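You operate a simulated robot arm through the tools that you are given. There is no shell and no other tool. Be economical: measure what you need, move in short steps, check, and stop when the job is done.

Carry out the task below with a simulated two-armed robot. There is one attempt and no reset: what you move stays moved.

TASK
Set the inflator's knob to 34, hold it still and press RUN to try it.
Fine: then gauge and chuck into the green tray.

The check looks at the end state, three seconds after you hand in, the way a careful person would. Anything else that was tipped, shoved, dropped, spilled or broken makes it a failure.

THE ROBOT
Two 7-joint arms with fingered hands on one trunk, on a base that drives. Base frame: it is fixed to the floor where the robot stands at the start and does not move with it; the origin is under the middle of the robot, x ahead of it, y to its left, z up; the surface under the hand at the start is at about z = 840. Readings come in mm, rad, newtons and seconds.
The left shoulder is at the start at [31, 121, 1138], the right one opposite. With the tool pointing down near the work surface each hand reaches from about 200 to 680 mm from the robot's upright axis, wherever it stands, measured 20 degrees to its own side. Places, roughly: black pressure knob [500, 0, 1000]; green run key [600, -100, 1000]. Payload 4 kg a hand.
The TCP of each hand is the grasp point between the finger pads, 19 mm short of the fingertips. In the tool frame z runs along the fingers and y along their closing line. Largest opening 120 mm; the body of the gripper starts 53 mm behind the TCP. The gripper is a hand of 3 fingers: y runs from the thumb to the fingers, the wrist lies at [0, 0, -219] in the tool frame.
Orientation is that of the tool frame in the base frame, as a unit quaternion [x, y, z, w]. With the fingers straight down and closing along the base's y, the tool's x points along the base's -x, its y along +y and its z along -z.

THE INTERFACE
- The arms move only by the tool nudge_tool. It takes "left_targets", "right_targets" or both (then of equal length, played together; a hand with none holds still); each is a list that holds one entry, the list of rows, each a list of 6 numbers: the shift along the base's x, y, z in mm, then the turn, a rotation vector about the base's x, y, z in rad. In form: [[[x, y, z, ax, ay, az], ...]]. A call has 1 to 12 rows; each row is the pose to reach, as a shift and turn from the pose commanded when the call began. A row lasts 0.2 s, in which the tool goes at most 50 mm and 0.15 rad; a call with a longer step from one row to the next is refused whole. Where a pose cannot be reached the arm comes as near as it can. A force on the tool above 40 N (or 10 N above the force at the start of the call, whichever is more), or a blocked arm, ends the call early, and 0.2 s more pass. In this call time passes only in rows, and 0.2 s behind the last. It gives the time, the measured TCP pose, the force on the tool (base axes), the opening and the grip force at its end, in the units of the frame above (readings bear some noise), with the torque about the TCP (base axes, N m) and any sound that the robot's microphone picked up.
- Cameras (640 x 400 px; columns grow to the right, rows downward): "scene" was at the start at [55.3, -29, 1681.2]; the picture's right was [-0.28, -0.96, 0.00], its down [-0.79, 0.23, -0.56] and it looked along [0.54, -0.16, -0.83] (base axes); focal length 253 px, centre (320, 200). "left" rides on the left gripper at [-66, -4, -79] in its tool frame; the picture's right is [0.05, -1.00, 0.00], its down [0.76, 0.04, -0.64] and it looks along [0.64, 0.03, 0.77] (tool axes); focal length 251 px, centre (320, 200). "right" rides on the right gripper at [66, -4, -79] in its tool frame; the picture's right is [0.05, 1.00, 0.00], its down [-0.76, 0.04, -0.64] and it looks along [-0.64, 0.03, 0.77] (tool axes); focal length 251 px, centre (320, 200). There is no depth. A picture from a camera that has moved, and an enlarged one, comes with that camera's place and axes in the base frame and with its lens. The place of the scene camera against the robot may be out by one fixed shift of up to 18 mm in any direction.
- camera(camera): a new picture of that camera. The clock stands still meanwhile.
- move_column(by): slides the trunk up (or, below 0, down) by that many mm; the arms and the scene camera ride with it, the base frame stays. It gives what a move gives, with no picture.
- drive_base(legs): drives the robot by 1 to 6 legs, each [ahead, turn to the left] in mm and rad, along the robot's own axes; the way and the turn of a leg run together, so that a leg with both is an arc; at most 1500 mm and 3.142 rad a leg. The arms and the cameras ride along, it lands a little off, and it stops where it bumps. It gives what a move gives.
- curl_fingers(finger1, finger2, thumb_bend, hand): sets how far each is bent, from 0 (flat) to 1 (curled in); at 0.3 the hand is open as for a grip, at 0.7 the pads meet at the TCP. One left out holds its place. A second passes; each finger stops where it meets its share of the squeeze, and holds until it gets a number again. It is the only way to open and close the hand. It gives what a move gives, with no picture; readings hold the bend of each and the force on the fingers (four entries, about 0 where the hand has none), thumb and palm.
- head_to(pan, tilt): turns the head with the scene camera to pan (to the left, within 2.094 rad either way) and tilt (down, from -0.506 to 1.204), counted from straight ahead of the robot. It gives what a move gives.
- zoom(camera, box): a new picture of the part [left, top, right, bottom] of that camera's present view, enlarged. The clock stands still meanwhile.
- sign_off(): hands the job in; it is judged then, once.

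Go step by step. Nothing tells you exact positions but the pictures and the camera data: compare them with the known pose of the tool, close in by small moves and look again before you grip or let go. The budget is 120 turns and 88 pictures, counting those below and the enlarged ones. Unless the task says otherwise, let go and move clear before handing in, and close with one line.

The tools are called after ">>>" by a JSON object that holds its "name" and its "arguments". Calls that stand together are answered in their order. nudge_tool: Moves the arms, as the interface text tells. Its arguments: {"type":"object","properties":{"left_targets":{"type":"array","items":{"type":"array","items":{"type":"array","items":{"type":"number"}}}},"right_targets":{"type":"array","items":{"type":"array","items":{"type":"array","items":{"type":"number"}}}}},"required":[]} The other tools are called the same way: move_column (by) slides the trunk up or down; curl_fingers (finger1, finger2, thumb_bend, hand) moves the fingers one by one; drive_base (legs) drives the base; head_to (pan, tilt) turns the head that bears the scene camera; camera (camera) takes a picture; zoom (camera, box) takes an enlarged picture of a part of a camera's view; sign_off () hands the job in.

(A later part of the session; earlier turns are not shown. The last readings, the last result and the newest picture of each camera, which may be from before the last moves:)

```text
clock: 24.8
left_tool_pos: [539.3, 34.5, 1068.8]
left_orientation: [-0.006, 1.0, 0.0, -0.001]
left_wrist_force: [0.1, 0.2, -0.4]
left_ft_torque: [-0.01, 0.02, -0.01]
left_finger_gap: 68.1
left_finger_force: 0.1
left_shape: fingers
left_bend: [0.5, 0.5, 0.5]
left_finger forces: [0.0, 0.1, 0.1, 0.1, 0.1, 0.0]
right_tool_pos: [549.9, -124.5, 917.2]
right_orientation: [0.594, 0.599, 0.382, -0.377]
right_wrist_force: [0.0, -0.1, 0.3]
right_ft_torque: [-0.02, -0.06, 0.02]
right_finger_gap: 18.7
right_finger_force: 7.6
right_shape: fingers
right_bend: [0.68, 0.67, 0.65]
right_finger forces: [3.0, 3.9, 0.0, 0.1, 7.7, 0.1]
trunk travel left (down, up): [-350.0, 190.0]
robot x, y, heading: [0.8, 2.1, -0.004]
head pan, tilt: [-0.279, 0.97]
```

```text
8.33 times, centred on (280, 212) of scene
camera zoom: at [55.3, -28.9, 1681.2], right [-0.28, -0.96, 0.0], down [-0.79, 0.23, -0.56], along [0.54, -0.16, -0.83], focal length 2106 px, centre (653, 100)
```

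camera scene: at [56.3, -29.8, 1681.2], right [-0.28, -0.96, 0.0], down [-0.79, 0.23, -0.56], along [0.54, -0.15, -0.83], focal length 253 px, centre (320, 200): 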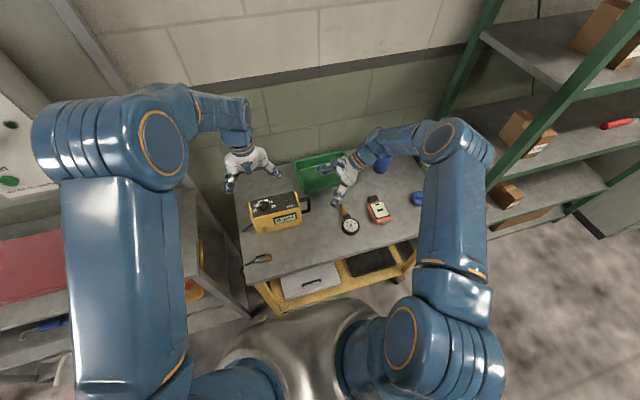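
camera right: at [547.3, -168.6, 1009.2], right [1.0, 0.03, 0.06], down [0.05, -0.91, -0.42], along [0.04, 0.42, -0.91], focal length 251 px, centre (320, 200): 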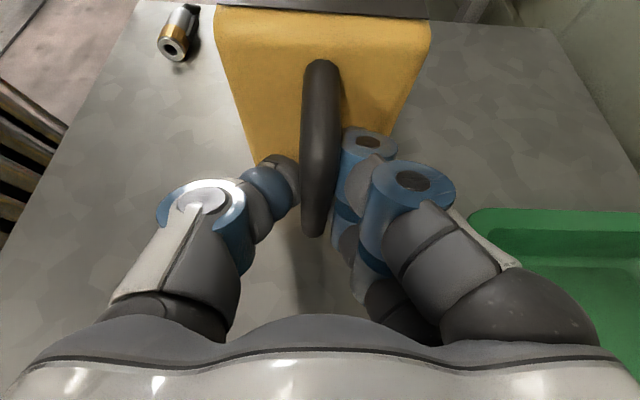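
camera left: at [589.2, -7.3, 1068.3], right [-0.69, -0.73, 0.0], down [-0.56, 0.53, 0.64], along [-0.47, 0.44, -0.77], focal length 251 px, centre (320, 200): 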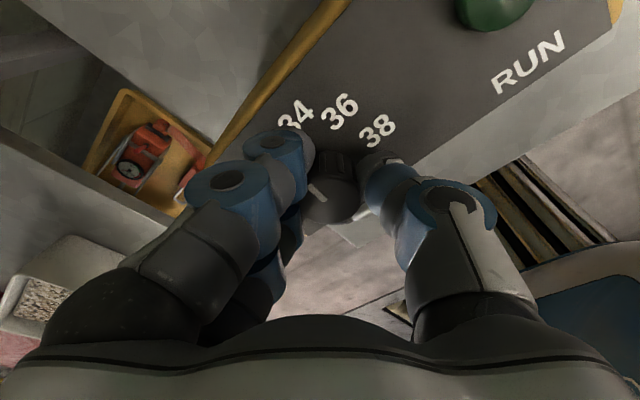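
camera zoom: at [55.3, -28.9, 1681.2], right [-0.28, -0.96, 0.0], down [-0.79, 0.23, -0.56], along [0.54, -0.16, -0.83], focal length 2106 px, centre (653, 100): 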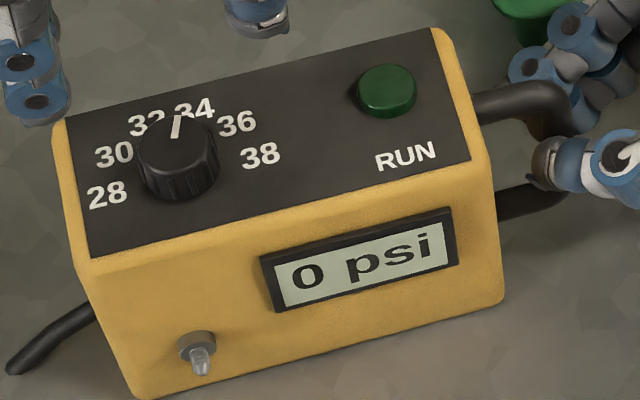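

The pointer sits on 34, within about a degree. I close the left hand into a point and move above RUN.

>>> {"name": "curl_fingers", "arguments": {"hand": "left", "finger1": 0.7, "finger2": 0.7, "thumb_bend": 0.7}}

>>> {"name": "nudge_tool", "arguments": {"left_targets": [[[6, -27, 0, 0, 0, 0], [12, -54, 0, 0, 0, 0], [18, -79, -10, 0, 0, 0], [18, -79, -30, 0, 0, 0]]]}}

>>> {"name": "camera", "arguments": {"camera": "left"}}

>>> {"name": "zoom", "arguments": {"camera": "scene", "box": [250, 140, 350, 220]}}

```text
clock: 25.8
left_tool_pos: [538.6, 35.6, 1068.4]
left_orientation: [-0.005, 1.0, 0.0, 0.0]
left_wrist_force: [0.3, 0.1, -0.6]
left_ft_torque: [-0.03, 0.01, -0.01]
left_finger_gap: 10.7
left_finger_force: 0.0
left_shape: fingers
left_bend: [0.71, 0.71, 0.7]
left_finger forces: [0.0, 0.1, 0.1, 0.0, 0.1, 0.0]
right_tool_pos: [550.0, -123.9, 916.9]
right_orientation: [0.594, 0.599, 0.382, -0.378]
right_wrist_force: [-0.8, 1.6, -0.8]
right_ft_torque: [0.01, -0.01, 0.03]
right_finger_gap: 18.4
right_finger_force: 7.7
right_shape: fingers
right_bend: [0.68, 0.67, 0.65]
right_finger forces: [2.9, 4.0, 0.0, 0.1, 7.8, 0.0]
trunk travel left (down, up): [-350.0, 190.0]
robot x, y, heading: [3.0, 3.3, 0.003]
head pan, tilt: [-0.279, 0.97]
```

```text
clock: 26.8
left_tool_pos: [556.2, -43.0, 1038.2]
left_orientation: [-0.006, 1.0, 0.0, 0.0]
left_wrist_force: [0.0, 0.1, -0.3]
left_ft_torque: [-0.01, 0.0, 0.01]
left_finger_gap: 10.2
left_finger_force: 0.0
left_shape: fingers
left_bend: [0.71, 0.71, 0.7]
left_finger forces: [0.0, 0.0, 0.0, 0.0, 0.0, 0.0]
right_tool_pos: [549.0, -123.7, 916.4]
right_orientation: [0.594, 0.599, 0.382, -0.378]
right_wrist_force: [-1.3, -0.4, 0.2]
right_ft_torque: [0.0, -0.03, -0.03]
right_finger_gap: 18.6
right_finger_force: 7.7
right_shape: fingers
right_bend: [0.68, 0.67, 0.65]
right_finger forces: [3.3, 4.0, 0.0, 0.0, 7.7, 0.0]
trunk travel left (down, up): [-350.0, 190.0]
robot x, y, heading: [-0.8, 2.7, 0.003]
head pan, tilt: [-0.279, 0.97]
```

```text
58 pictures are left
camera left: at [622.6, -46.6, 1118.4], right [-0.04, -1.0, 0.0], down [-0.76, 0.03, 0.64], along [-0.64, 0.03, -0.77], focal length 251 px, centre (320, 200)
```

left: 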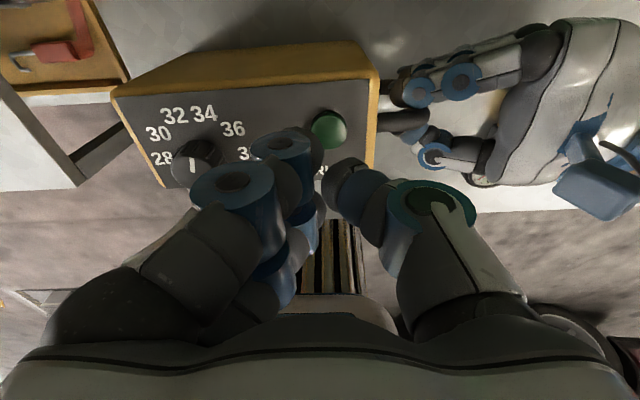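

```text
5.00 times, centred on (300, 180) of scene
camera zoom: at [55.4, -28.7, 1681.2], right [-0.28, -0.96, 0.0], down [-0.79, 0.23, -0.56], along [0.54, -0.16, -0.83], focal length 1264 px, centre (420, 300)
```

zoom: 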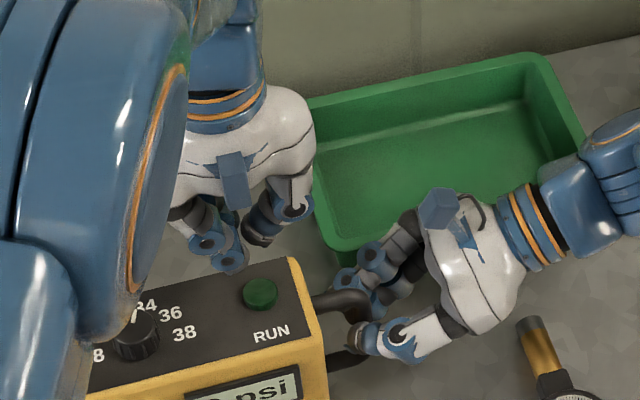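

RUN is near (558.5, -47, 977). I align so the closed tips sit over it and lower to just above, then look.

>>> {"name": "nudge_tool", "arguments": {"left_targets": [[[2, 0, -18, 0, 0, 0], [2, 0, -36, 0, 0, 0]]]}}

>>> {"name": "camera", "arguments": {"camera": "left"}}

>>> {"name": "zoom", "arguments": {"camera": "scene", "box": [260, 160, 330, 220]}}

```text
clock: 27.4
left_tool_pos: [559.1, -43.2, 1003.7]
left_orientation: [-0.005, 1.0, 0.0, 0.0]
left_wrist_force: [1.0, 0.2, 0.9]
left_ft_torque: [0.0, 0.01, 0.05]
left_finger_gap: 11.0
left_finger_force: 0.1
left_shape: fingers
left_bend: [0.71, 0.71, 0.7]
left_finger forces: [0.0, 0.0, 0.1, 0.0, 0.1, 0.0]
right_tool_pos: [550.3, -124.0, 916.6]
right_orientation: [0.594, 0.599, 0.382, -0.378]
right_wrist_force: [-0.4, 1.1, 0.2]
right_ft_torque: [-0.01, -0.02, -0.02]
right_finger_gap: 18.8
right_finger_force: 7.3
right_shape: fingers
right_bend: [0.68, 0.67, 0.66]
right_finger forces: [3.1, 3.9, 0.0, 0.0, 7.7, 0.0]
trunk travel left (down, up): [-350.0, 190.0]
robot x, y, heading: [-0.2, 0.4, -0.0]
head pan, tilt: [-0.279, 0.97]
```

```text
56 pictures are left
camera left: at [625.0, -46.6, 1081.6], right [-0.04, -1.0, 0.0], down [-0.76, 0.03, 0.64], along [-0.64, 0.03, -0.77], focal length 251 px, centre (320, 200)
```

left: 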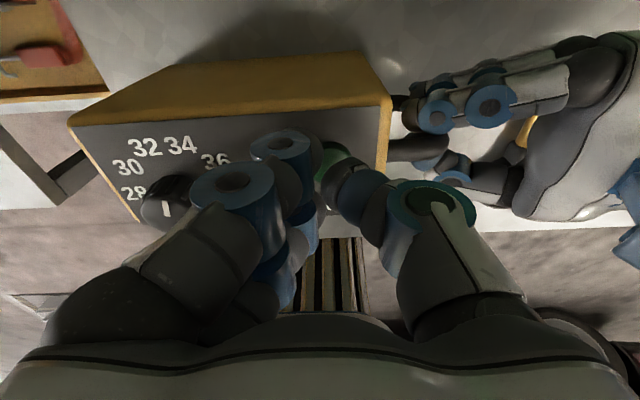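

```text
6.67 times, centred on (295, 190) of scene
camera zoom: at [55.5, -29.0, 1681.2], right [-0.28, -0.96, 0.0], down [-0.79, 0.23, -0.56], along [0.54, -0.16, -0.83], focal length 1685 px, centre (487, 267)
```

zoom: 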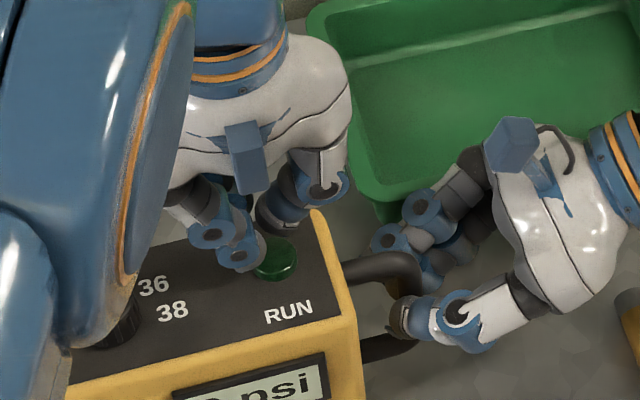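

The tips are right over the button. I press down in small steps.

>>> {"name": "nudge_tool", "arguments": {"left_targets": [[[0, -1, -3, 0, 0, 0], [0, -1, -5, 0, 0, 0], [0, -1, -7, 0, 0, 0], [0, -1, -9, 0, 0, 0]]]}}

```text
clock: 28.4
left_tool_pos: [559.1, -44.8, 992.6]
left_orientation: [-0.005, 1.0, 0.0, 0.0]
left_wrist_force: [-0.1, -0.2, 0.1]
left_ft_torque: [0.0, 0.0, -0.02]
left_finger_gap: 10.6
left_finger_force: 0.1
left_shape: fingers
left_bend: [0.71, 0.71, 0.7]
left_finger forces: [0.0, 0.0, 0.0, 0.1, 0.0, 0.0]
right_tool_pos: [550.3, -123.9, 917.0]
right_orientation: [0.594, 0.599, 0.382, -0.378]
right_wrist_force: [-0.7, -0.4, -0.6]
right_ft_torque: [0.0, 0.0, 0.0]
right_finger_gap: 18.4
right_finger_force: 7.0
right_shape: fingers
right_bend: [0.68, 0.67, 0.66]
right_finger forces: [3.1, 4.0, 0.0, 0.0, 7.6, 0.0]
trunk travel left (down, up): [-350.0, 190.0]
robot x, y, heading: [1.7, -0.3, 0.001]
head pan, tilt: [-0.279, 0.97]
```

No contact yet; continuing down in 2 mm rows.

>>> {"name": "nudge_tool", "arguments": {"left_targets": [[[0, 0, -2, 0, 0, 0], [0, 0, -4, 0, 0, 0], [0, 0, -5, 0, 0, 0]]]}}

>>> {"name": "camera", "arguments": {"camera": "left"}}

```text
clock: 29.2
left_tool_pos: [559.9, -44.4, 988.6]
left_orientation: [-0.005, 1.0, 0.001, 0.0]
left_wrist_force: [0.5, -0.7, 1.6]
left_ft_torque: [-0.03, 0.01, 0.03]
left_finger_gap: 10.8
left_finger_force: 1.0
left_shape: fingers
left_bend: [0.71, 0.71, 0.7]
left_finger forces: [0.1, 0.0, 0.0, 0.0, 1.9, 0.0]
right_tool_pos: [551.2, -123.6, 917.5]
right_orientation: [0.593, 0.599, 0.382, -0.379]
right_wrist_force: [0.9, 0.3, 0.1]
right_ft_torque: [-0.03, -0.02, 0.01]
right_finger_gap: 18.6
right_finger_force: 7.2
right_shape: fingers
right_bend: [0.68, 0.67, 0.66]
right_finger forces: [3.5, 4.0, 0.0, 0.1, 7.4, 0.1]
trunk travel left (down, up): [-350.0, 190.0]
robot x, y, heading: [-0.5, 2.2, 0.002]
head pan, tilt: [-0.279, 0.97]
heard: click
```

```text
54 pictures are left
camera left: at [625.5, -47.8, 1067.8], right [-0.04, -1.0, 0.0], down [-0.76, 0.03, 0.64], along [-0.64, 0.03, -0.77], focal length 251 px, centre (320, 200)
```

left: 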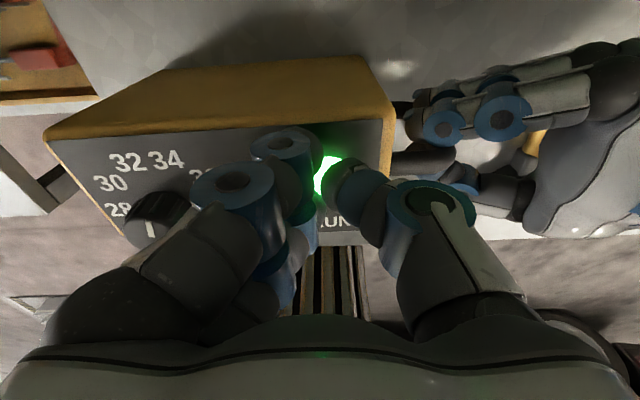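

A click was heard and the key lit up. I lift the left hand and read the display while the right hand keeps holding.

>>> {"name": "nudge_tool", "arguments": {"left_targets": [[[0, 0, 25, 0, 0, 0], [0, 0, 60, 0, 0, 0], [0, 10, 100, 0, 0, 0]]]}}

>>> {"name": "zoom", "arguments": {"camera": "scene", "box": [230, 170, 330, 240]}}

```text
clock: 30.0
left_tool_pos: [558.2, -34.8, 1089.2]
left_orientation: [-0.005, 1.0, 0.0, 0.0]
left_wrist_force: [-0.4, 0.2, 0.2]
left_ft_torque: [0.0, 0.0, 0.0]
left_finger_gap: 10.4
left_finger_force: 0.1
left_shape: fingers
left_bend: [0.71, 0.71, 0.7]
left_finger forces: [0.0, 0.1, 0.0, 0.0, 0.1, 0.0]
right_tool_pos: [550.3, -123.6, 917.7]
right_orientation: [0.593, 0.6, 0.381, -0.378]
right_wrist_force: [0.3, 0.2, -0.9]
right_ft_torque: [0.04, -0.02, 0.0]
right_finger_gap: 18.3
right_finger_force: 7.0
right_shape: fingers
right_bend: [0.68, 0.67, 0.66]
right_finger forces: [3.3, 4.1, 0.0, 0.0, 7.4, 0.1]
trunk travel left (down, up): [-350.0, 190.0]
robot x, y, heading: [-0.4, 4.1, 0.001]
head pan, tilt: [-0.279, 0.97]
```

```text
5.71 times, centred on (280, 205) of scene
camera zoom: at [54.9, -28.4, 1681.2], right [-0.28, -0.96, 0.0], down [-0.79, 0.23, -0.56], along [0.54, -0.16, -0.83], focal length 1444 px, centre (549, 171)
```

zoom: 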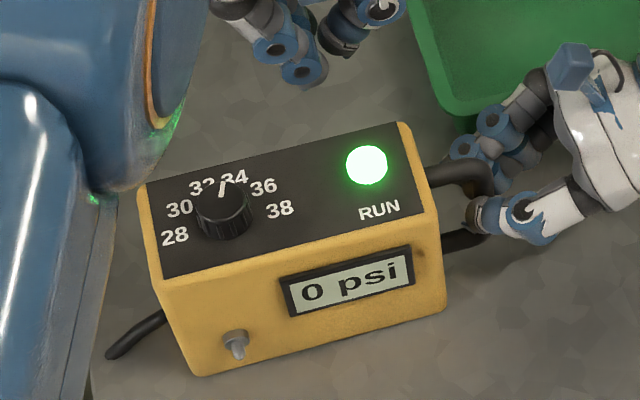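

The key stays lit but the display still shows 0 psi, so I let some time pass and look again.

>>> {"name": "nudge_tool", "arguments": {"left_targets": [[[0, 5, 0, 0, 0, 0], [0, 10, 0, 0, 0, 0], [0, 20, 0, 0, 0, 0], [0, 30, 0, 0, 0, 0], [0, 40, 0, 0, 0, 0], [0, 50, 0, 0, 0, 0], [0, 60, 0, 0, 0, 0], [0, 70, 0, 0, 0, 0], [0, 75, 0, 0, 0, 0], [0, 80, 0, 0, 0, 0]]]}}

>>> {"name": "zoom", "arguments": {"camera": "scene", "box": [230, 170, 330, 240]}}

>>> {"name": "zoom", "arguments": {"camera": "left", "box": [240, 20, 480, 170]}}

```text
clock: 32.2
left_tool_pos: [559.4, 45.8, 1086.6]
left_orientation: [-0.005, 1.0, -0.001, 0.0]
left_wrist_force: [0.0, -0.3, 0.2]
left_ft_torque: [-0.03, -0.04, 0.03]
left_finger_gap: 10.6
left_finger_force: 0.0
left_shape: fingers
left_bend: [0.71, 0.71, 0.7]
left_finger forces: [0.1, 0.0, 0.0, 0.0, 0.1, 0.0]
right_tool_pos: [550.6, -123.7, 917.9]
right_orientation: [0.593, 0.599, 0.382, -0.378]
right_wrist_force: [-0.4, 0.2, 0.0]
right_ft_torque: [-0.02, -0.04, -0.02]
right_finger_gap: 18.7
right_finger_force: 7.5
right_shape: fingers
right_bend: [0.68, 0.67, 0.66]
right_finger forces: [3.1, 4.0, 0.1, 0.1, 7.7, 0.0]
trunk travel left (down, up): [-350.0, 190.0]
robot x, y, heading: [-1.0, -2.0, -0.002]
head pan, tilt: [-0.279, 0.97]
```

```text
5.71 times, centred on (280, 205) of scene
camera zoom: at [55.3, -28.8, 1681.2], right [-0.28, -0.96, 0.0], down [-0.79, 0.23, -0.56], along [0.54, -0.16, -0.83], focal length 1444 px, centre (549, 171)
```

zoom: 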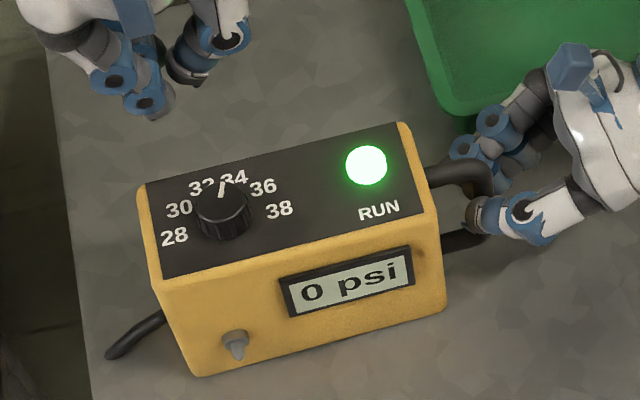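

```text
2.67 times, centred on (360, 95) of left
camera zoom: at [626.4, 41.9, 1167.6], right [-0.04, -1.0, 0.0], down [-0.76, 0.03, 0.64], along [-0.64, 0.03, -0.77], focal length 670 px, centre (213, 480)
```

zoom: 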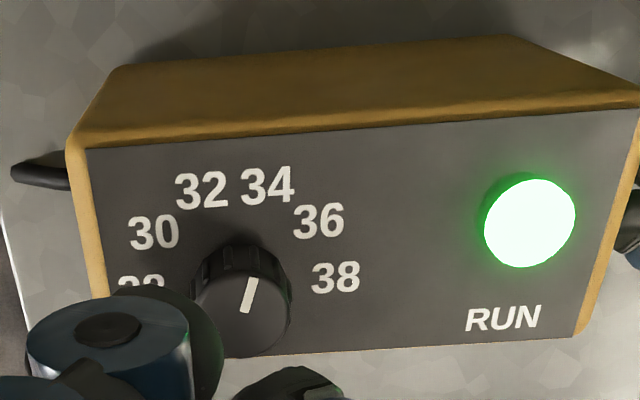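

RUN is lit and the knob still reads 34; the display's 0 psi fits an open chuck. I release the handle and back the right hand away.

>>> {"name": "curl_fingers", "arguments": {"hand": "right", "finger1": 0.4, "finger2": 0.4, "thumb_bend": 0.4}}

>>> {"name": "nudge_tool", "arguments": {"right_targets": [[[0, -25, 18, 0, 0, 0], [0, -50, 40, 0, 0, 0], [0, -70, 75, 0, 0, 0], [0, -85, 115, 0, 0, 0], [0, -95, 155, 0, 0, 0]]]}}

>>> {"name": "camera", "arguments": {"camera": "scene"}}

```text
clock: 33.2
left_tool_pos: [560.0, 44.0, 1087.8]
left_orientation: [-0.005, 1.0, 0.0, 0.001]
left_wrist_force: [0.2, 0.6, 0.7]
left_ft_torque: [0.0, -0.01, 0.01]
left_finger_gap: 10.8
left_finger_force: 0.0
left_shape: fingers
left_bend: [0.71, 0.71, 0.7]
left_finger forces: [0.1, 0.0, 0.0, 0.0, 0.0, 0.1]
right_tool_pos: [549.3, -123.7, 916.5]
right_orientation: [0.594, 0.599, 0.383, -0.378]
right_wrist_force: [0.2, -0.5, -0.5]
right_ft_torque: [0.02, 0.04, -0.01]
right_finger_gap: 98.6
right_finger_force: 0.0
right_shape: fingers
right_bend: [0.4, 0.4, 0.4]
right_finger forces: [0.1, 0.0, 0.0, 0.0, 0.1, 0.0]
trunk travel left (down, up): [-350.0, 190.0]
robot x, y, heading: [-1.4, 4.0, -0.003]
head pan, tilt: [-0.279, 0.97]
```

```text
clock: 34.4
left_tool_pos: [560.3, 44.8, 1089.2]
left_orientation: [-0.005, 1.0, 0.0, 0.0]
left_wrist_force: [-0.1, 0.1, -0.1]
left_ft_torque: [-0.02, 0.02, -0.03]
left_finger_gap: 10.3
left_finger_force: 0.1
left_shape: fingers
left_bend: [0.71, 0.71, 0.7]
left_finger forces: [0.0, 0.0, 0.1, 0.0, 0.1, 0.1]
right_tool_pos: [551.9, -217.6, 1073.3]
right_orientation: [0.593, 0.599, 0.382, -0.378]
right_wrist_force: [0.1, -0.3, 0.5]
right_ft_torque: [-0.01, -0.02, -0.01]
right_finger_gap: 98.9
right_finger_force: 0.1
right_shape: fingers
right_bend: [0.4, 0.4, 0.4]
right_finger forces: [0.0, 0.1, 0.1, 0.0, 0.1, 0.1]
trunk travel left (down, up): [-350.0, 190.0]
robot x, y, heading: [0.4, -1.4, 0.002]
head pan, tilt: [-0.279, 0.97]
```

```text
50 pictures are left
camera scene: at [54.7, -28.6, 1681.3], right [-0.28, -0.96, 0.0], down [-0.79, 0.23, -0.56], along [0.54, -0.16, -0.83], focal length 253 px, centre (320, 200)
```

scene: 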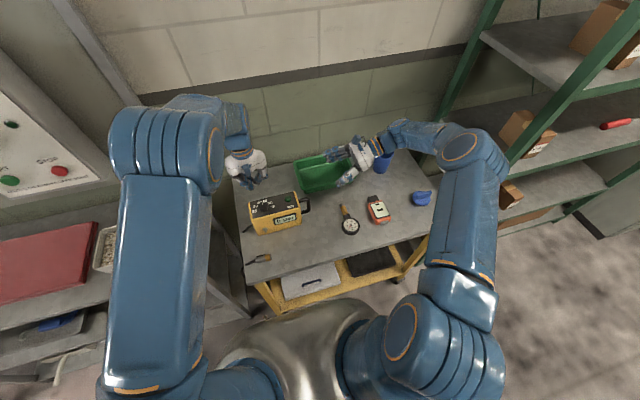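

The RUN lamp looks dark from here; I zoom in to check the display and key.

>>> {"name": "zoom", "arguments": {"camera": "scene", "box": [230, 170, 330, 240]}}

>>> {"name": "camera", "arguments": {"camera": "right"}}

```text
5.71 times, centred on (280, 205) of scene
camera zoom: at [54.7, -28.6, 1681.3], right [-0.28, -0.96, 0.0], down [-0.79, 0.23, -0.56], along [0.54, -0.16, -0.83], focal length 1444 px, centre (549, 171)
```

zoom: 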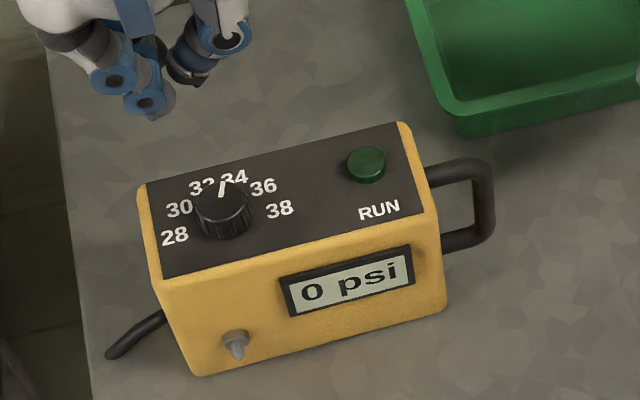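

```text
48 pictures are left
camera right: at [548.6, -263.8, 1165.3], right [1.0, 0.03, 0.06], down [0.05, -0.91, -0.42], along [0.04, 0.42, -0.91], focal length 251 px, centre (320, 200)
```

right: 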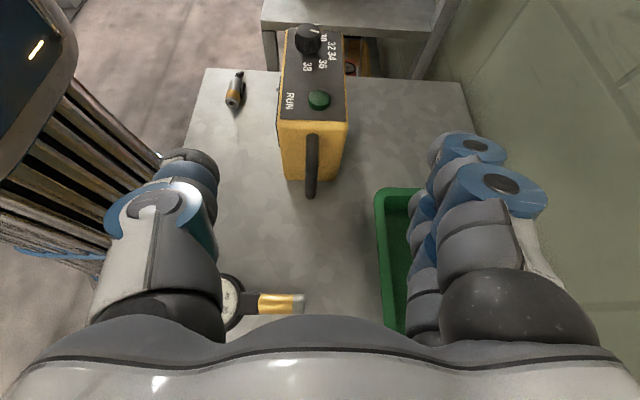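

The lamp went out after its run cycle and the knob is still on 34, so the trial is done. I bring the right hand back to pointing straight down, heading for the dial gauge near (430–546, -250).

>>> {"name": "nudge_tool", "arguments": {"right_targets": [[[0, -5, 10, -0.142, 0, 0], [0, -10, 20, -0.284, 0, 0], [0, -15, 30, -0.426, 0, 0], [0, -20, 40, -0.568, 0, 0], [0, -25, 40, -0.71, 0, 0], [0, -30, 40, -0.852, 0, 0], [0, -30, 40, -0.994, 0, 0], [0, -30, 40, -1.135, 0, 0]]]}}

>>> {"name": "nudge_tool", "arguments": {"right_targets": [[[-6, 0, 0, 0, 0, 0.143], [-12, 0, 0, 0, 0, 0.286], [-18, 0, 0, 0, 0, 0.429], [-24, 0, 0, 0, 0, 0.572], [-30, 0, 0, 0, 0, 0.715], [-36, 0, 0, 0, 0, 0.858], [-42, 0, 0, 0, 0, 1.0], [-48, 0, 0, 0, 0, 1.143], [-54, 0, 0, 0, 0, 1.286], [-60, 0, 0, 0, 0, 1.429], [-66, 0, 0, 0, 0, 1.571]]]}}

>>> {"name": "camera", "arguments": {"camera": "right"}}

```text
clock: 36.2
left_tool_pos: [559.7, 44.4, 1088.8]
left_orientation: [-0.006, 1.0, -0.001, 0.001]
left_wrist_force: [-0.2, 1.5, -0.1]
left_ft_torque: [-0.01, -0.01, -0.02]
left_finger_gap: 10.4
left_finger_force: 0.0
left_shape: fingers
left_bend: [0.71, 0.71, 0.7]
left_finger forces: [0.0, 0.0, 0.0, 0.0, 0.0, 0.1]
right_tool_pos: [550.3, -247.3, 1113.2]
right_orientation: [0.704, 0.71, -0.001, 0.001]
right_wrist_force: [0.7, -0.1, 0.7]
right_ft_torque: [-0.02, -0.04, 0.01]
right_finger_gap: 98.9
right_finger_force: 0.2
right_shape: fingers
right_bend: [0.4, 0.4, 0.4]
right_finger forces: [0.0, 0.1, 0.0, 0.1, 0.1, 0.0]
trunk travel left (down, up): [-350.0, 190.0]
robot x, y, heading: [-0.9, -0.4, -0.0]
head pan, tilt: [-0.279, 0.97]
```

```text
clock: 38.6
left_tool_pos: [558.9, 43.7, 1087.3]
left_orientation: [-0.005, 1.0, 0.0, 0.0]
left_wrist_force: [-0.3, 0.0, 0.2]
left_ft_torque: [0.0, 0.02, -0.01]
left_finger_gap: 10.6
left_finger_force: 0.1
left_shape: fingers
left_bend: [0.71, 0.71, 0.7]
left_finger forces: [0.1, 0.0, 0.0, 0.0, 0.0, 0.0]
right_tool_pos: [483.9, -249.6, 1112.3]
right_orientation: [-0.007, 1.0, 0.0, 0.0]
right_wrist_force: [-0.6, -0.2, -0.1]
right_ft_torque: [0.02, -0.04, 0.04]
right_finger_gap: 99.1
right_finger_force: 0.0
right_shape: fingers
right_bend: [0.4, 0.4, 0.4]
right_finger forces: [0.0, 0.0, 0.0, 0.0, 0.0, 0.1]
trunk travel left (down, up): [-350.0, 190.0]
robot x, y, heading: [-0.5, 0.9, 0.004]
head pan, tilt: [-0.279, 0.97]
```

```text
47 pictures are left
camera right: at [419.1, -255.3, 1191.4], right [-0.07, 1.0, 0.0], down [0.76, 0.05, 0.64], along [0.64, 0.04, -0.77], focal length 251 px, centre (320, 200)
```

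right: 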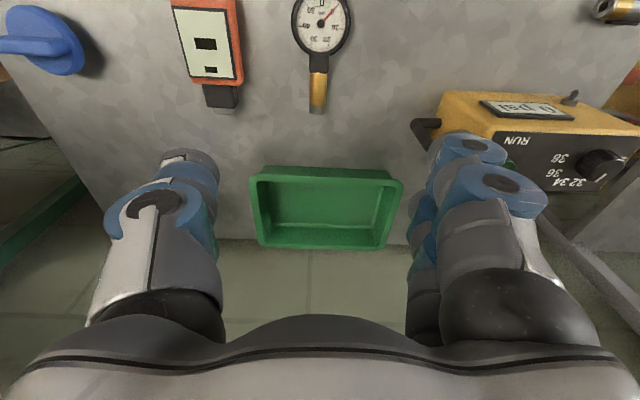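

The dial gauge lies along x at y≈-252: head at x≈447, brass stem 495–545. I'll grip at its neck around x≈488, so I narrow the hand and come down above it.

>>> {"name": "curl_fingers", "arguments": {"hand": "right", "finger1": 0.5, "finger2": 0.5, "thumb_bend": 0.5}}

>>> {"name": "nudge_tool", "arguments": {"right_targets": [[[1, 0, -40, 0, 0, 0], [2, -1, -80, 0, 0, 0], [3, -2, -120, 0, 0, 0], [4, -2, -160, 0, 0, 0], [4, -2, -195, 0, 0, 0]]]}}

>>> {"name": "camera", "arguments": {"camera": "right"}}

>>> {"name": "zoom", "arguments": {"camera": "scene", "box": [320, 150, 440, 250]}}

```text
clock: 39.6
left_tool_pos: [560.3, 45.2, 1088.6]
left_orientation: [-0.005, 1.0, 0.0, 0.0]
left_wrist_force: [1.3, 0.4, -0.1]
left_ft_torque: [-0.02, 0.0, -0.01]
left_finger_gap: 10.5
left_finger_force: 0.0
left_shape: fingers
left_bend: [0.71, 0.71, 0.7]
left_finger forces: [0.0, 0.1, 0.1, 0.0, 0.0, 0.0]
right_tool_pos: [483.9, -248.8, 1112.5]
right_orientation: [-0.005, 1.0, 0.0, 0.0]
right_wrist_force: [-0.2, 0.4, -0.9]
right_ft_torque: [-0.01, 0.03, 0.01]
right_finger_gap: 68.9
right_finger_force: 0.1
right_shape: fingers
right_bend: [0.5, 0.5, 0.5]
right_finger forces: [0.0, 0.0, 0.1, 0.0, 0.1, 0.0]
trunk travel left (down, up): [-350.0, 190.0]
robot x, y, heading: [-1.6, 1.3, -0.002]
head pan, tilt: [-0.279, 0.97]
```

```text
clock: 40.8
left_tool_pos: [561.7, 45.3, 1088.6]
left_orientation: [-0.005, 1.0, 0.0, 0.0]
left_wrist_force: [-0.3, -0.1, -0.3]
left_ft_torque: [-0.02, 0.03, 0.03]
left_finger_gap: 10.6
left_finger_force: 0.1
left_shape: fingers
left_bend: [0.71, 0.71, 0.7]
left_finger forces: [0.0, 0.0, 0.0, 0.1, 0.0, 0.0]
right_tool_pos: [489.4, -249.8, 915.8]
right_orientation: [-0.006, 1.0, 0.0, 0.0]
right_wrist_force: [-0.1, 0.6, 0.1]
right_ft_torque: [-0.01, 0.0, -0.02]
right_finger_gap: 68.5
right_finger_force: 0.1
right_shape: fingers
right_bend: [0.5, 0.5, 0.5]
right_finger forces: [0.0, 0.0, 0.1, 0.0, 0.0, 0.0]
trunk travel left (down, up): [-350.0, 190.0]
robot x, y, heading: [-2.1, 0.4, -0.007]
head pan, tilt: [-0.279, 0.97]
```

```text
46 pictures are left
camera right: at [424.8, -255.5, 992.8], right [-0.06, 1.0, 0.0], down [0.76, 0.05, 0.64], along [0.64, 0.04, -0.77], focal length 251 px, centre (320, 200)
```

right: 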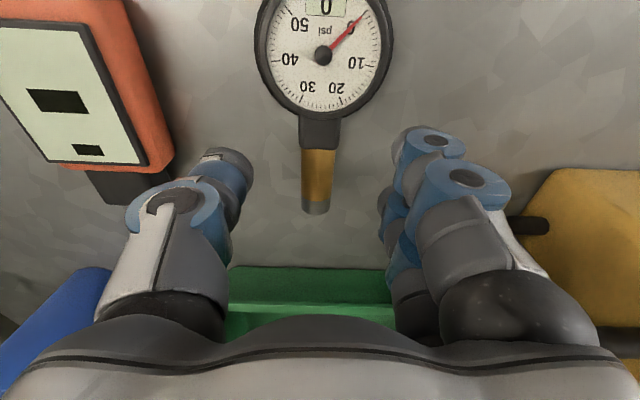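

```text
4.00 times, centred on (380, 200) of scene
camera zoom: at [56.0, -29.3, 1681.2], right [-0.28, -0.96, 0.0], down [-0.79, 0.23, -0.56], along [0.54, -0.16, -0.83], focal length 1011 px, centre (80, 200)
```

zoom: 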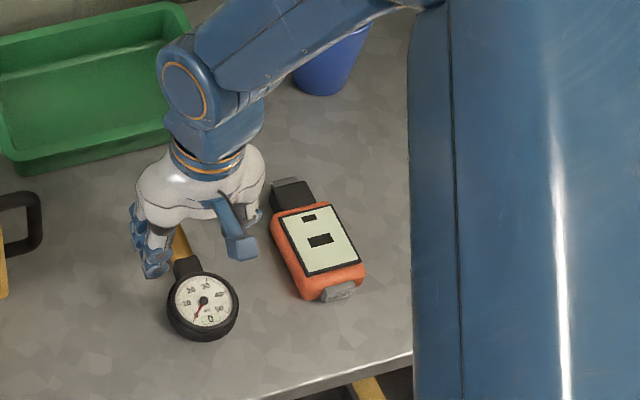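

The gauge neck is directly under the TCP. I go down to z≈862 and look before closing.

>>> {"name": "nudge_tool", "arguments": {"right_targets": [[[1, -2, -25, 0, 0, 0], [1, -2, -42, 0, 0, 0], [1, -2, -54, 0, 0, 0]]]}}

>>> {"name": "curl_fingers", "arguments": {"hand": "right", "finger1": 0.68, "finger2": 0.68, "thumb_bend": 0.68}}

>>> {"name": "camera", "arguments": {"camera": "right"}}

```text
clock: 41.6
left_tool_pos: [557.2, 45.4, 1090.5]
left_orientation: [-0.006, 1.0, 0.0, 0.002]
left_wrist_force: [0.0, -0.2, 0.0]
left_ft_torque: [-0.01, 0.02, 0.02]
left_finger_gap: 10.5
left_finger_force: 0.1
left_shape: fingers
left_bend: [0.71, 0.71, 0.7]
left_finger forces: [0.1, 0.0, 0.0, 0.0, 0.1, 0.1]
right_tool_pos: [491.0, -251.9, 867.3]
right_orientation: [-0.005, 1.0, -0.001, 0.005]
right_wrist_force: [-0.4, -4.3, 25.7]
right_ft_torque: [1.09, 0.22, 0.05]
right_finger_gap: 68.7
right_finger_force: 13.4
right_shape: fingers
right_bend: [0.5, 0.5, 0.5]
right_finger forces: [18.9, 6.7, 0.0, 0.0, 0.4, 0.0]
trunk travel left (down, up): [-350.0, 190.0]
robot x, y, heading: [-2.7, -1.2, 0.001]
head pan, tilt: [-0.279, 0.97]
```

```text
clock: 42.6
left_tool_pos: [558.9, 46.4, 1089.6]
left_orientation: [-0.006, 1.0, 0.0, 0.001]
left_wrist_force: [0.3, -0.2, 0.0]
left_ft_torque: [-0.01, 0.02, -0.01]
left_finger_gap: 10.5
left_finger_force: 0.0
left_shape: fingers
left_bend: [0.71, 0.71, 0.7]
left_finger forces: [0.0, 0.0, 0.0, 0.1, 0.1, 0.0]
right_tool_pos: [488.9, -249.5, 867.1]
right_orientation: [-0.004, 1.0, 0.0, 0.003]
right_wrist_force: [3.6, 7.7, 38.2]
right_ft_torque: [1.14, 0.55, -0.17]
right_finger_gap: 33.4
right_finger_force: 28.2
right_shape: fingers
right_bend: [0.62, 0.64, 0.63]
right_finger forces: [37.3, 5.9, 0.0, 0.1, 13.3, 0.0]
trunk travel left (down, up): [-350.0, 190.0]
robot x, y, heading: [-0.6, -1.4, -0.0]
head pan, tilt: [-0.279, 0.97]
```

```text
44 pictures are left
camera right: at [424.4, -255.6, 943.0], right [-0.06, 1.0, 0.0], down [0.76, 0.05, 0.65], along [0.65, 0.04, -0.76], focal length 251 px, centre (320, 200)
```

right: 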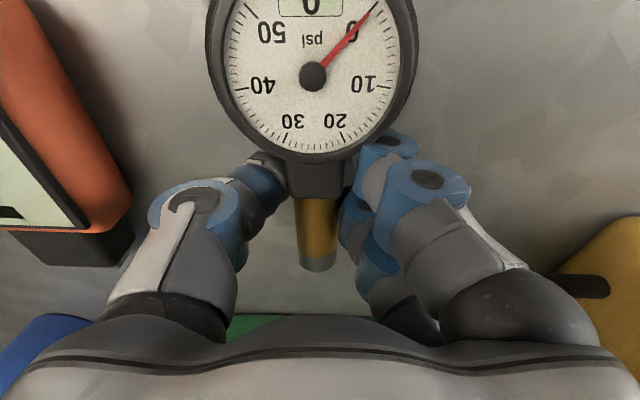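

The fingertips are bearing on the bench. I raise 6 mm to unload and then complete the grip.

>>> {"name": "nudge_tool", "arguments": {"right_targets": [[[0, 0, 3, 0, 0, 0], [0, 0, 8, 0, 0, 0]]]}}

>>> {"name": "curl_fingers", "arguments": {"hand": "right", "finger1": 0.7, "finger2": 0.7, "thumb_bend": 0.7}}

>>> {"name": "camera", "arguments": {"camera": "right"}}

```text
clock: 43.2
left_tool_pos: [559.7, 43.9, 1087.3]
left_orientation: [-0.005, 1.0, 0.0, 0.0]
left_wrist_force: [0.3, 0.6, 0.5]
left_ft_torque: [0.0, -0.01, -0.02]
left_finger_gap: 10.8
left_finger_force: 0.2
left_shape: fingers
left_bend: [0.71, 0.71, 0.7]
left_finger forces: [0.0, 0.0, 0.1, 0.0, 0.0, 0.1]
right_tool_pos: [487.5, -254.3, 868.4]
right_orientation: [-0.005, 1.0, -0.002, -0.004]
right_wrist_force: [1.2, 0.5, -1.7]
right_ft_torque: [0.02, -0.01, -0.01]
right_finger_gap: 30.3
right_finger_force: 9.8
right_shape: fingers
right_bend: [0.64, 0.64, 0.62]
right_finger forces: [4.4, 5.7, 0.1, 0.1, 10.8, 0.0]
trunk travel left (down, up): [-350.0, 190.0]
robot x, y, heading: [1.3, -1.4, -0.0]
head pan, tilt: [-0.279, 0.97]
```

```text
clock: 44.2
left_tool_pos: [561.5, 43.1, 1088.0]
left_orientation: [-0.005, 1.0, 0.0, 0.0]
left_wrist_force: [0.5, -0.4, 1.1]
left_ft_torque: [-0.04, -0.01, -0.02]
left_finger_gap: 10.6
left_finger_force: 0.1
left_shape: fingers
left_bend: [0.71, 0.71, 0.7]
left_finger forces: [0.0, 0.1, 0.1, 0.1, 0.0, 0.0]
right_tool_pos: [489.1, -252.0, 871.7]
right_orientation: [-0.005, 1.0, 0.0, 0.001]
right_wrist_force: [0.5, 0.5, -1.1]
right_ft_torque: [-0.01, -0.05, 0.01]
right_finger_gap: 29.1
right_finger_force: 12.6
right_shape: fingers
right_bend: [0.65, 0.65, 0.62]
right_finger forces: [5.2, 6.9, 0.0, 0.0, 13.0, 0.1]
trunk travel left (down, up): [-350.0, 190.0]
robot x, y, heading: [0.4, 3.4, 0.002]
head pan, tilt: [-0.279, 0.97]
```

```text
43 pictures are left
camera right: at [424.6, -258.1, 949.2], right [-0.06, 1.0, 0.0], down [0.76, 0.05, 0.64], along [0.64, 0.04, -0.77], focal length 251 px, centre (320, 200)
```

right: 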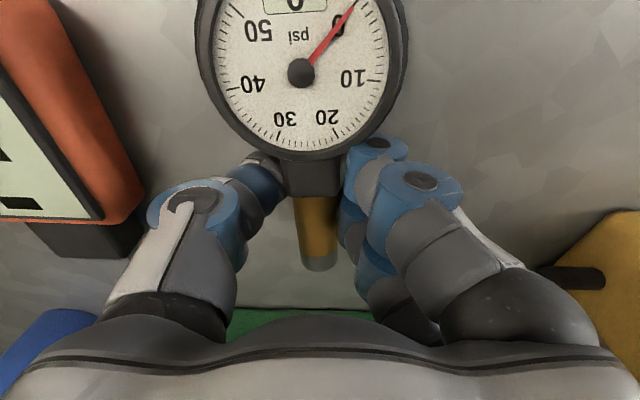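

The neck is held with 13 N. I lift straight up and check that it hangs firmly.

>>> {"name": "nudge_tool", "arguments": {"right_targets": [[[0, 0, 20, 0, 0, 0], [0, 0, 45, 0, 0, 0], [0, 0, 80, 0, 0, 0], [0, 0, 115, 0, 0, 0], [0, 0, 140, 0, 0, 0]]]}}

>>> {"name": "camera", "arguments": {"camera": "right"}}

```text
clock: 45.4
left_tool_pos: [560.1, 44.6, 1088.2]
left_orientation: [-0.005, 1.0, 0.0, 0.0]
left_wrist_force: [0.1, 1.8, -0.4]
left_ft_torque: [0.03, -0.03, -0.02]
left_finger_gap: 10.8
left_finger_force: 0.1
left_shape: fingers
left_bend: [0.71, 0.71, 0.7]
left_finger forces: [0.1, 0.1, 0.0, 0.0, 0.0, 0.0]
right_tool_pos: [488.5, -250.4, 1011.4]
right_orientation: [-0.005, 1.0, -0.001, 0.001]
right_wrist_force: [0.0, 0.5, -1.5]
right_ft_torque: [0.04, -0.05, 0.01]
right_finger_gap: 29.2
right_finger_force: 12.2
right_shape: fingers
right_bend: [0.65, 0.65, 0.62]
right_finger forces: [5.1, 6.9, 0.0, 0.0, 12.9, 0.1]
trunk travel left (down, up): [-350.0, 190.0]
robot x, y, heading: [-1.6, 0.7, -0.001]
head pan, tilt: [-0.279, 0.97]
```

```text
42 pictures are left
camera right: at [424.1, -257.1, 1089.8], right [-0.07, 1.0, 0.0], down [0.76, 0.05, 0.64], along [0.64, 0.04, -0.77], focal length 251 px, centre (320, 200)
```

right: 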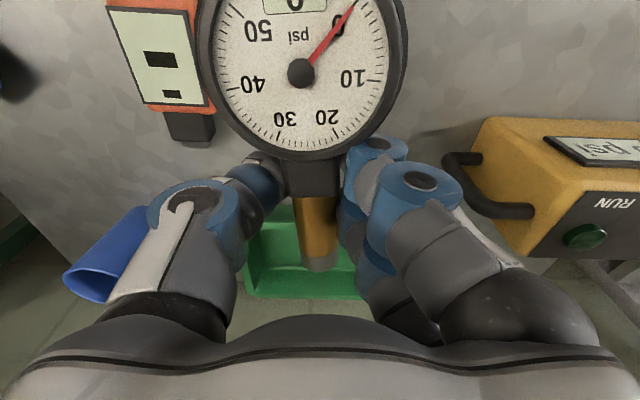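

The gauge is secure. I carry it toward the tray while yawing −90° so that it will lie along the tray's length.

>>> {"name": "nudge_tool", "arguments": {"right_targets": [[[11, 1, 0, 0, 0, -0.143], [22, 2, 0, 0, 0, -0.286], [33, 3, 0, 0, 0, -0.429], [44, 4, 0, 0, 0, -0.572], [55, 6, 0, 0, 0, -0.715], [66, 8, 0, 0, 0, -0.858], [77, 10, 0, 0, 0, -1.0], [88, 12, 0, 0, 0, -1.143], [99, 14, 0, 0, 0, -1.286], [105, 16, 0, 0, 0, -1.429], [112, 18, 0, 0, 0, -1.571]]]}}

>>> {"name": "nudge_tool", "arguments": {"right_targets": [[[15, 0, 0, 0, -0.1, 0], [35, 0, 0, 0, -0.2, 0], [60, 0, 0, 0, -0.3, 0], [85, 0, -5, 0, -0.35, 0]]]}}

>>> {"name": "camera", "arguments": {"camera": "right"}}

>>> {"name": "zoom", "arguments": {"camera": "scene", "box": [270, 110, 430, 220]}}

```text
clock: 47.8
left_tool_pos: [559.2, 45.1, 1088.3]
left_orientation: [-0.006, 1.0, 0.0, 0.0]
left_wrist_force: [-0.2, 0.3, -0.7]
left_ft_torque: [0.05, -0.02, -0.04]
left_finger_gap: 10.6
left_finger_force: 0.0
left_shape: fingers
left_bend: [0.71, 0.71, 0.7]
left_finger forces: [0.0, 0.0, 0.0, 0.0, 0.0, 0.0]
right_tool_pos: [602.1, -233.4, 1009.5]
right_orientation: [0.704, 0.71, -0.001, 0.0]
right_wrist_force: [0.3, 0.1, -1.4]
right_ft_torque: [-0.03, -0.01, 0.0]
right_finger_gap: 28.8
right_finger_force: 12.3
right_shape: fingers
right_bend: [0.65, 0.65, 0.62]
right_finger forces: [5.2, 7.1, 0.0, 0.1, 12.7, 0.0]
trunk travel left (down, up): [-350.0, 190.0]
robot x, y, heading: [-0.4, -1.4, 0.004]
head pan, tilt: [-0.279, 0.97]
```

```text
clock: 48.8
left_tool_pos: [560.7, 44.5, 1087.3]
left_orientation: [-0.006, 1.0, 0.0, -0.001]
left_wrist_force: [0.8, 0.0, -1.0]
left_ft_torque: [0.05, 0.04, 0.02]
left_finger_gap: 10.6
left_finger_force: 0.0
left_shape: fingers
left_bend: [0.71, 0.71, 0.7]
left_finger forces: [0.0, 0.1, 0.0, 0.0, 0.0, 0.1]
right_tool_pos: [687.5, -234.1, 1005.4]
right_orientation: [0.692, 0.7, 0.122, 0.124]
right_wrist_force: [1.2, 0.1, -1.5]
right_ft_torque: [-0.03, 0.02, 0.04]
right_finger_gap: 28.4
right_finger_force: 12.5
right_shape: fingers
right_bend: [0.65, 0.65, 0.62]
right_finger forces: [5.0, 7.3, 0.0, 0.1, 13.1, 0.0]
trunk travel left (down, up): [-350.0, 190.0]
robot x, y, heading: [-2.1, 1.1, -0.003]
head pan, tilt: [-0.279, 0.97]
```

```text
41 pictures are left
camera right: at [659.1, -169.7, 1077.1], right [0.94, 0.06, 0.34], down [-0.17, -0.76, 0.62], along [0.3, -0.64, -0.7], focal length 251 px, centre (320, 200)
```

right: 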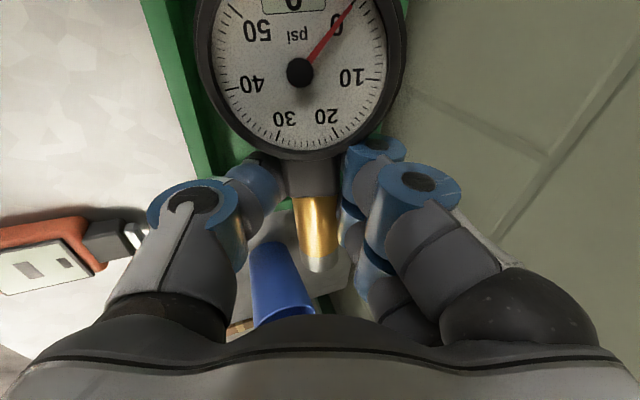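

```text
3.64 times, centred on (350, 165) of scene
camera zoom: at [56.9, -29.1, 1681.2], right [-0.28, -0.96, 0.0], down [-0.79, 0.23, -0.56], along [0.54, -0.16, -0.83], focal length 919 px, centre (211, 327)
```

zoom: 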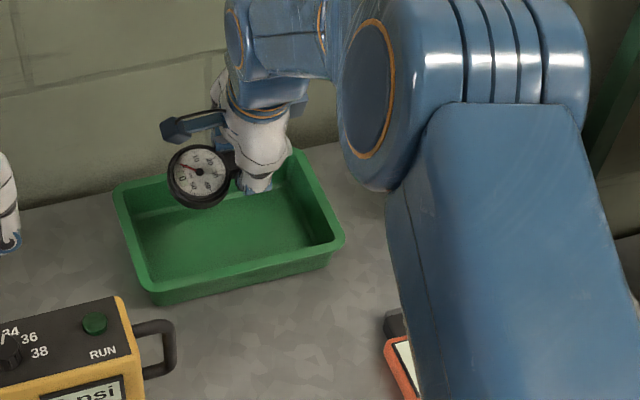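

The hand is tilted over the tray with the gauge parallel to its long side. I lower in steps toward the tray floor.

>>> {"name": "nudge_tool", "arguments": {"right_targets": [[[8, 0, -35, 0, 0, 0], [14, 0, -70, 0, 0, 0], [16, 0, -100, 0, 0, 0]]]}}

>>> {"name": "zoom", "arguments": {"camera": "scene", "box": [270, 110, 430, 220]}}

>>> {"name": "camera", "arguments": {"camera": "right"}}

```text
clock: 49.6
left_tool_pos: [560.2, 45.4, 1088.5]
left_orientation: [-0.005, 1.0, -0.001, 0.0]
left_wrist_force: [0.5, -0.2, 0.1]
left_ft_torque: [0.0, -0.01, -0.01]
left_finger_gap: 10.9
left_finger_force: 0.1
left_shape: fingers
left_bend: [0.71, 0.71, 0.7]
left_finger forces: [0.1, 0.1, 0.0, 0.1, 0.0, 0.0]
right_tool_pos: [704.3, -232.6, 907.6]
right_orientation: [0.692, 0.7, 0.122, 0.123]
right_wrist_force: [-0.7, 0.3, -0.6]
right_ft_torque: [-0.04, -0.01, 0.03]
right_finger_gap: 28.3
right_finger_force: 12.8
right_shape: fingers
right_bend: [0.65, 0.65, 0.62]
right_finger forces: [5.1, 7.3, 0.0, 0.0, 13.1, 0.0]
trunk travel left (down, up): [-350.0, 190.0]
robot x, y, heading: [2.2, -1.2, 0.003]
head pan, tilt: [-0.279, 0.97]
```

```text
3.64 times, centred on (350, 165) of scene
camera zoom: at [56.1, -29.1, 1681.2], right [-0.28, -0.96, 0.0], down [-0.79, 0.23, -0.56], along [0.54, -0.16, -0.83], focal length 919 px, centre (211, 327)
```

zoom: 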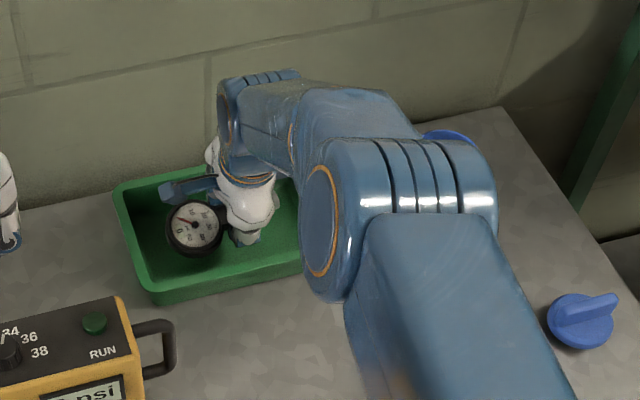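

```text
38 pictures are left
camera right: at [674.7, -167.9, 978.7], right [0.94, 0.06, 0.34], down [-0.17, -0.76, 0.62], along [0.3, -0.64, -0.7], focal length 251 px, centre (320, 200)
```

right: 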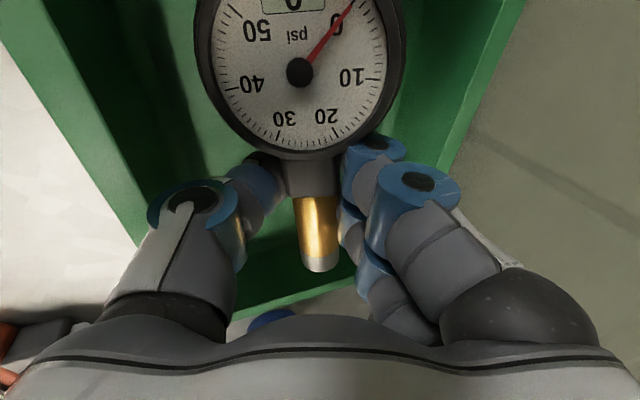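

Inside the tray walls with clearance on both sides. I lower further in small steps until light contact.

>>> {"name": "nudge_tool", "arguments": {"right_targets": [[[0, 0, -8, 0, 0, 0], [0, 0, -15, 0, 0, 0], [0, 0, -20, 0, 0, 0], [0, 0, -24, 0, 0, 0], [0, 0, -27, 0, 0, 0]]]}}

>>> {"name": "camera", "arguments": {"camera": "right"}}

```text
clock: 50.8
left_tool_pos: [559.8, 44.2, 1088.4]
left_orientation: [-0.006, 1.0, 0.0, 0.0]
left_wrist_force: [-0.2, 0.0, 0.1]
left_ft_torque: [0.03, -0.03, 0.01]
left_finger_gap: 10.5
left_finger_force: 0.0
left_shape: fingers
left_bend: [0.71, 0.71, 0.7]
left_finger forces: [0.1, 0.1, 0.1, 0.0, 0.1, 0.0]
right_tool_pos: [702.5, -234.9, 879.1]
right_orientation: [0.693, 0.7, 0.122, 0.124]
right_wrist_force: [0.5, -0.4, -0.3]
right_ft_torque: [0.04, 0.03, -0.04]
right_finger_gap: 28.1
right_finger_force: 13.4
right_shape: fingers
right_bend: [0.65, 0.65, 0.63]
right_finger forces: [6.1, 7.4, 0.0, 0.0, 13.2, 0.0]
trunk travel left (down, up): [-350.0, 190.0]
robot x, y, heading: [3.6, 1.4, 0.0]
head pan, tilt: [-0.279, 0.97]
```

```text
37 pictures are left
camera right: at [673.1, -170.0, 951.6], right [0.94, 0.06, 0.34], down [-0.17, -0.76, 0.62], along [0.3, -0.64, -0.7], focal length 251 px, centre (320, 200)
```

right: 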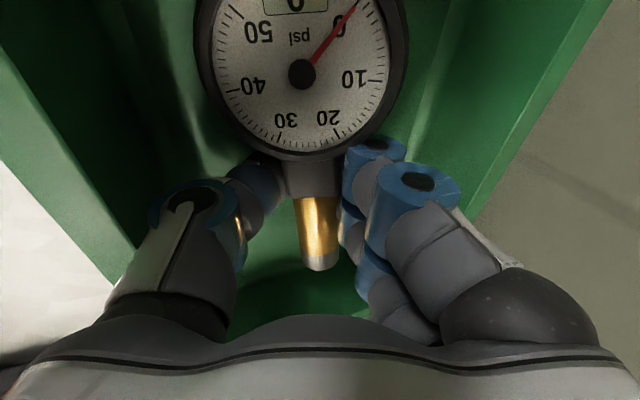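

The wrist load has dropped, so the gauge is touching the floor. I open just enough to release it.

>>> {"name": "curl_fingers", "arguments": {"hand": "right", "finger1": 0.55, "finger2": 0.55, "thumb_bend": 0.57}}

>>> {"name": "camera", "arguments": {"camera": "right"}}

```text
clock: 51.8
left_tool_pos: [560.1, 45.2, 1088.6]
left_orientation: [-0.005, 1.0, 0.0, 0.0]
left_wrist_force: [-0.2, -0.8, 0.6]
left_ft_torque: [0.02, 0.0, 0.04]
left_finger_gap: 10.6
left_finger_force: 0.0
left_shape: fingers
left_bend: [0.71, 0.71, 0.7]
left_finger forces: [0.0, 0.0, 0.0, 0.0, 0.0, 0.0]
right_tool_pos: [701.8, -234.0, 881.0]
right_orientation: [0.693, 0.699, 0.123, 0.125]
right_wrist_force: [0.9, -0.5, 4.5]
right_ft_torque: [0.02, 0.09, 0.01]
right_finger_gap: 47.9
right_finger_force: 2.7
right_shape: fingers
right_bend: [0.55, 0.55, 0.58]
right_finger forces: [0.1, 0.0, 0.0, 0.1, 5.2, 0.1]
trunk travel left (down, up): [-350.0, 190.0]
robot x, y, heading: [-0.6, -1.3, 0.002]
head pan, tilt: [-0.279, 0.97]
```

```text
36 pictures are left
camera right: at [672.9, -169.8, 952.0], right [0.94, 0.06, 0.34], down [-0.17, -0.76, 0.62], along [0.3, -0.64, -0.7], focal length 251 px, centre (320, 200)
```

right: 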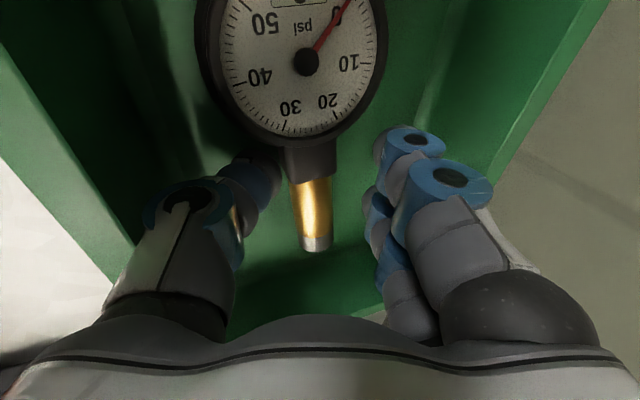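

The gauge rests in the tray. I slide slightly toward the stem, clear of the dial's rim, and rise out.

>>> {"name": "nudge_tool", "arguments": {"right_targets": [[[0, -4, 4, 0, 0, 0], [0, -8, 10, 0, 0, 0], [0, -8, 35, 0, 0, 0], [0, -8, 75, 0, 0, 0], [0, -8, 120, 0, 0, 0]]]}}

>>> {"name": "camera", "arguments": {"camera": "right"}}

```text
clock: 53.0
left_tool_pos: [559.8, 45.2, 1088.6]
left_orientation: [-0.005, 1.0, 0.0, 0.0]
left_wrist_force: [0.5, -0.4, 0.2]
left_ft_torque: [-0.04, -0.02, -0.01]
left_finger_gap: 10.7
left_finger_force: 0.0
left_shape: fingers
left_bend: [0.71, 0.71, 0.7]
left_finger forces: [0.0, 0.1, 0.0, 0.0, 0.1, 0.1]
right_tool_pos: [702.3, -239.8, 999.8]
right_orientation: [0.693, 0.7, 0.122, 0.123]
right_wrist_force: [-0.2, 0.4, 0.5]
right_ft_torque: [0.05, -0.01, -0.04]
right_finger_gap: 51.0
right_finger_force: 0.1
right_shape: fingers
right_bend: [0.55, 0.55, 0.56]
right_finger forces: [0.1, 0.0, 0.0, 0.2, 0.0, 0.1]
trunk travel left (down, up): [-350.0, 190.0]
robot x, y, heading: [3.1, -0.3, 0.004]
head pan, tilt: [-0.279, 0.97]
```

```text
35 pictures are left
camera right: at [672.5, -175.6, 1071.0], right [0.94, 0.06, 0.34], down [-0.17, -0.76, 0.62], along [0.3, -0.64, -0.7], focal length 251 px, centre (320, 200)
```

right: 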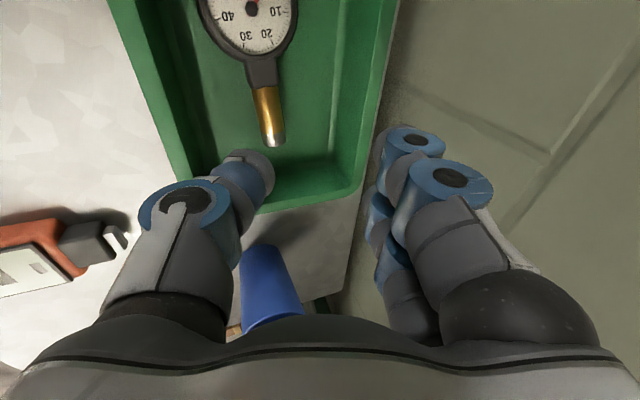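

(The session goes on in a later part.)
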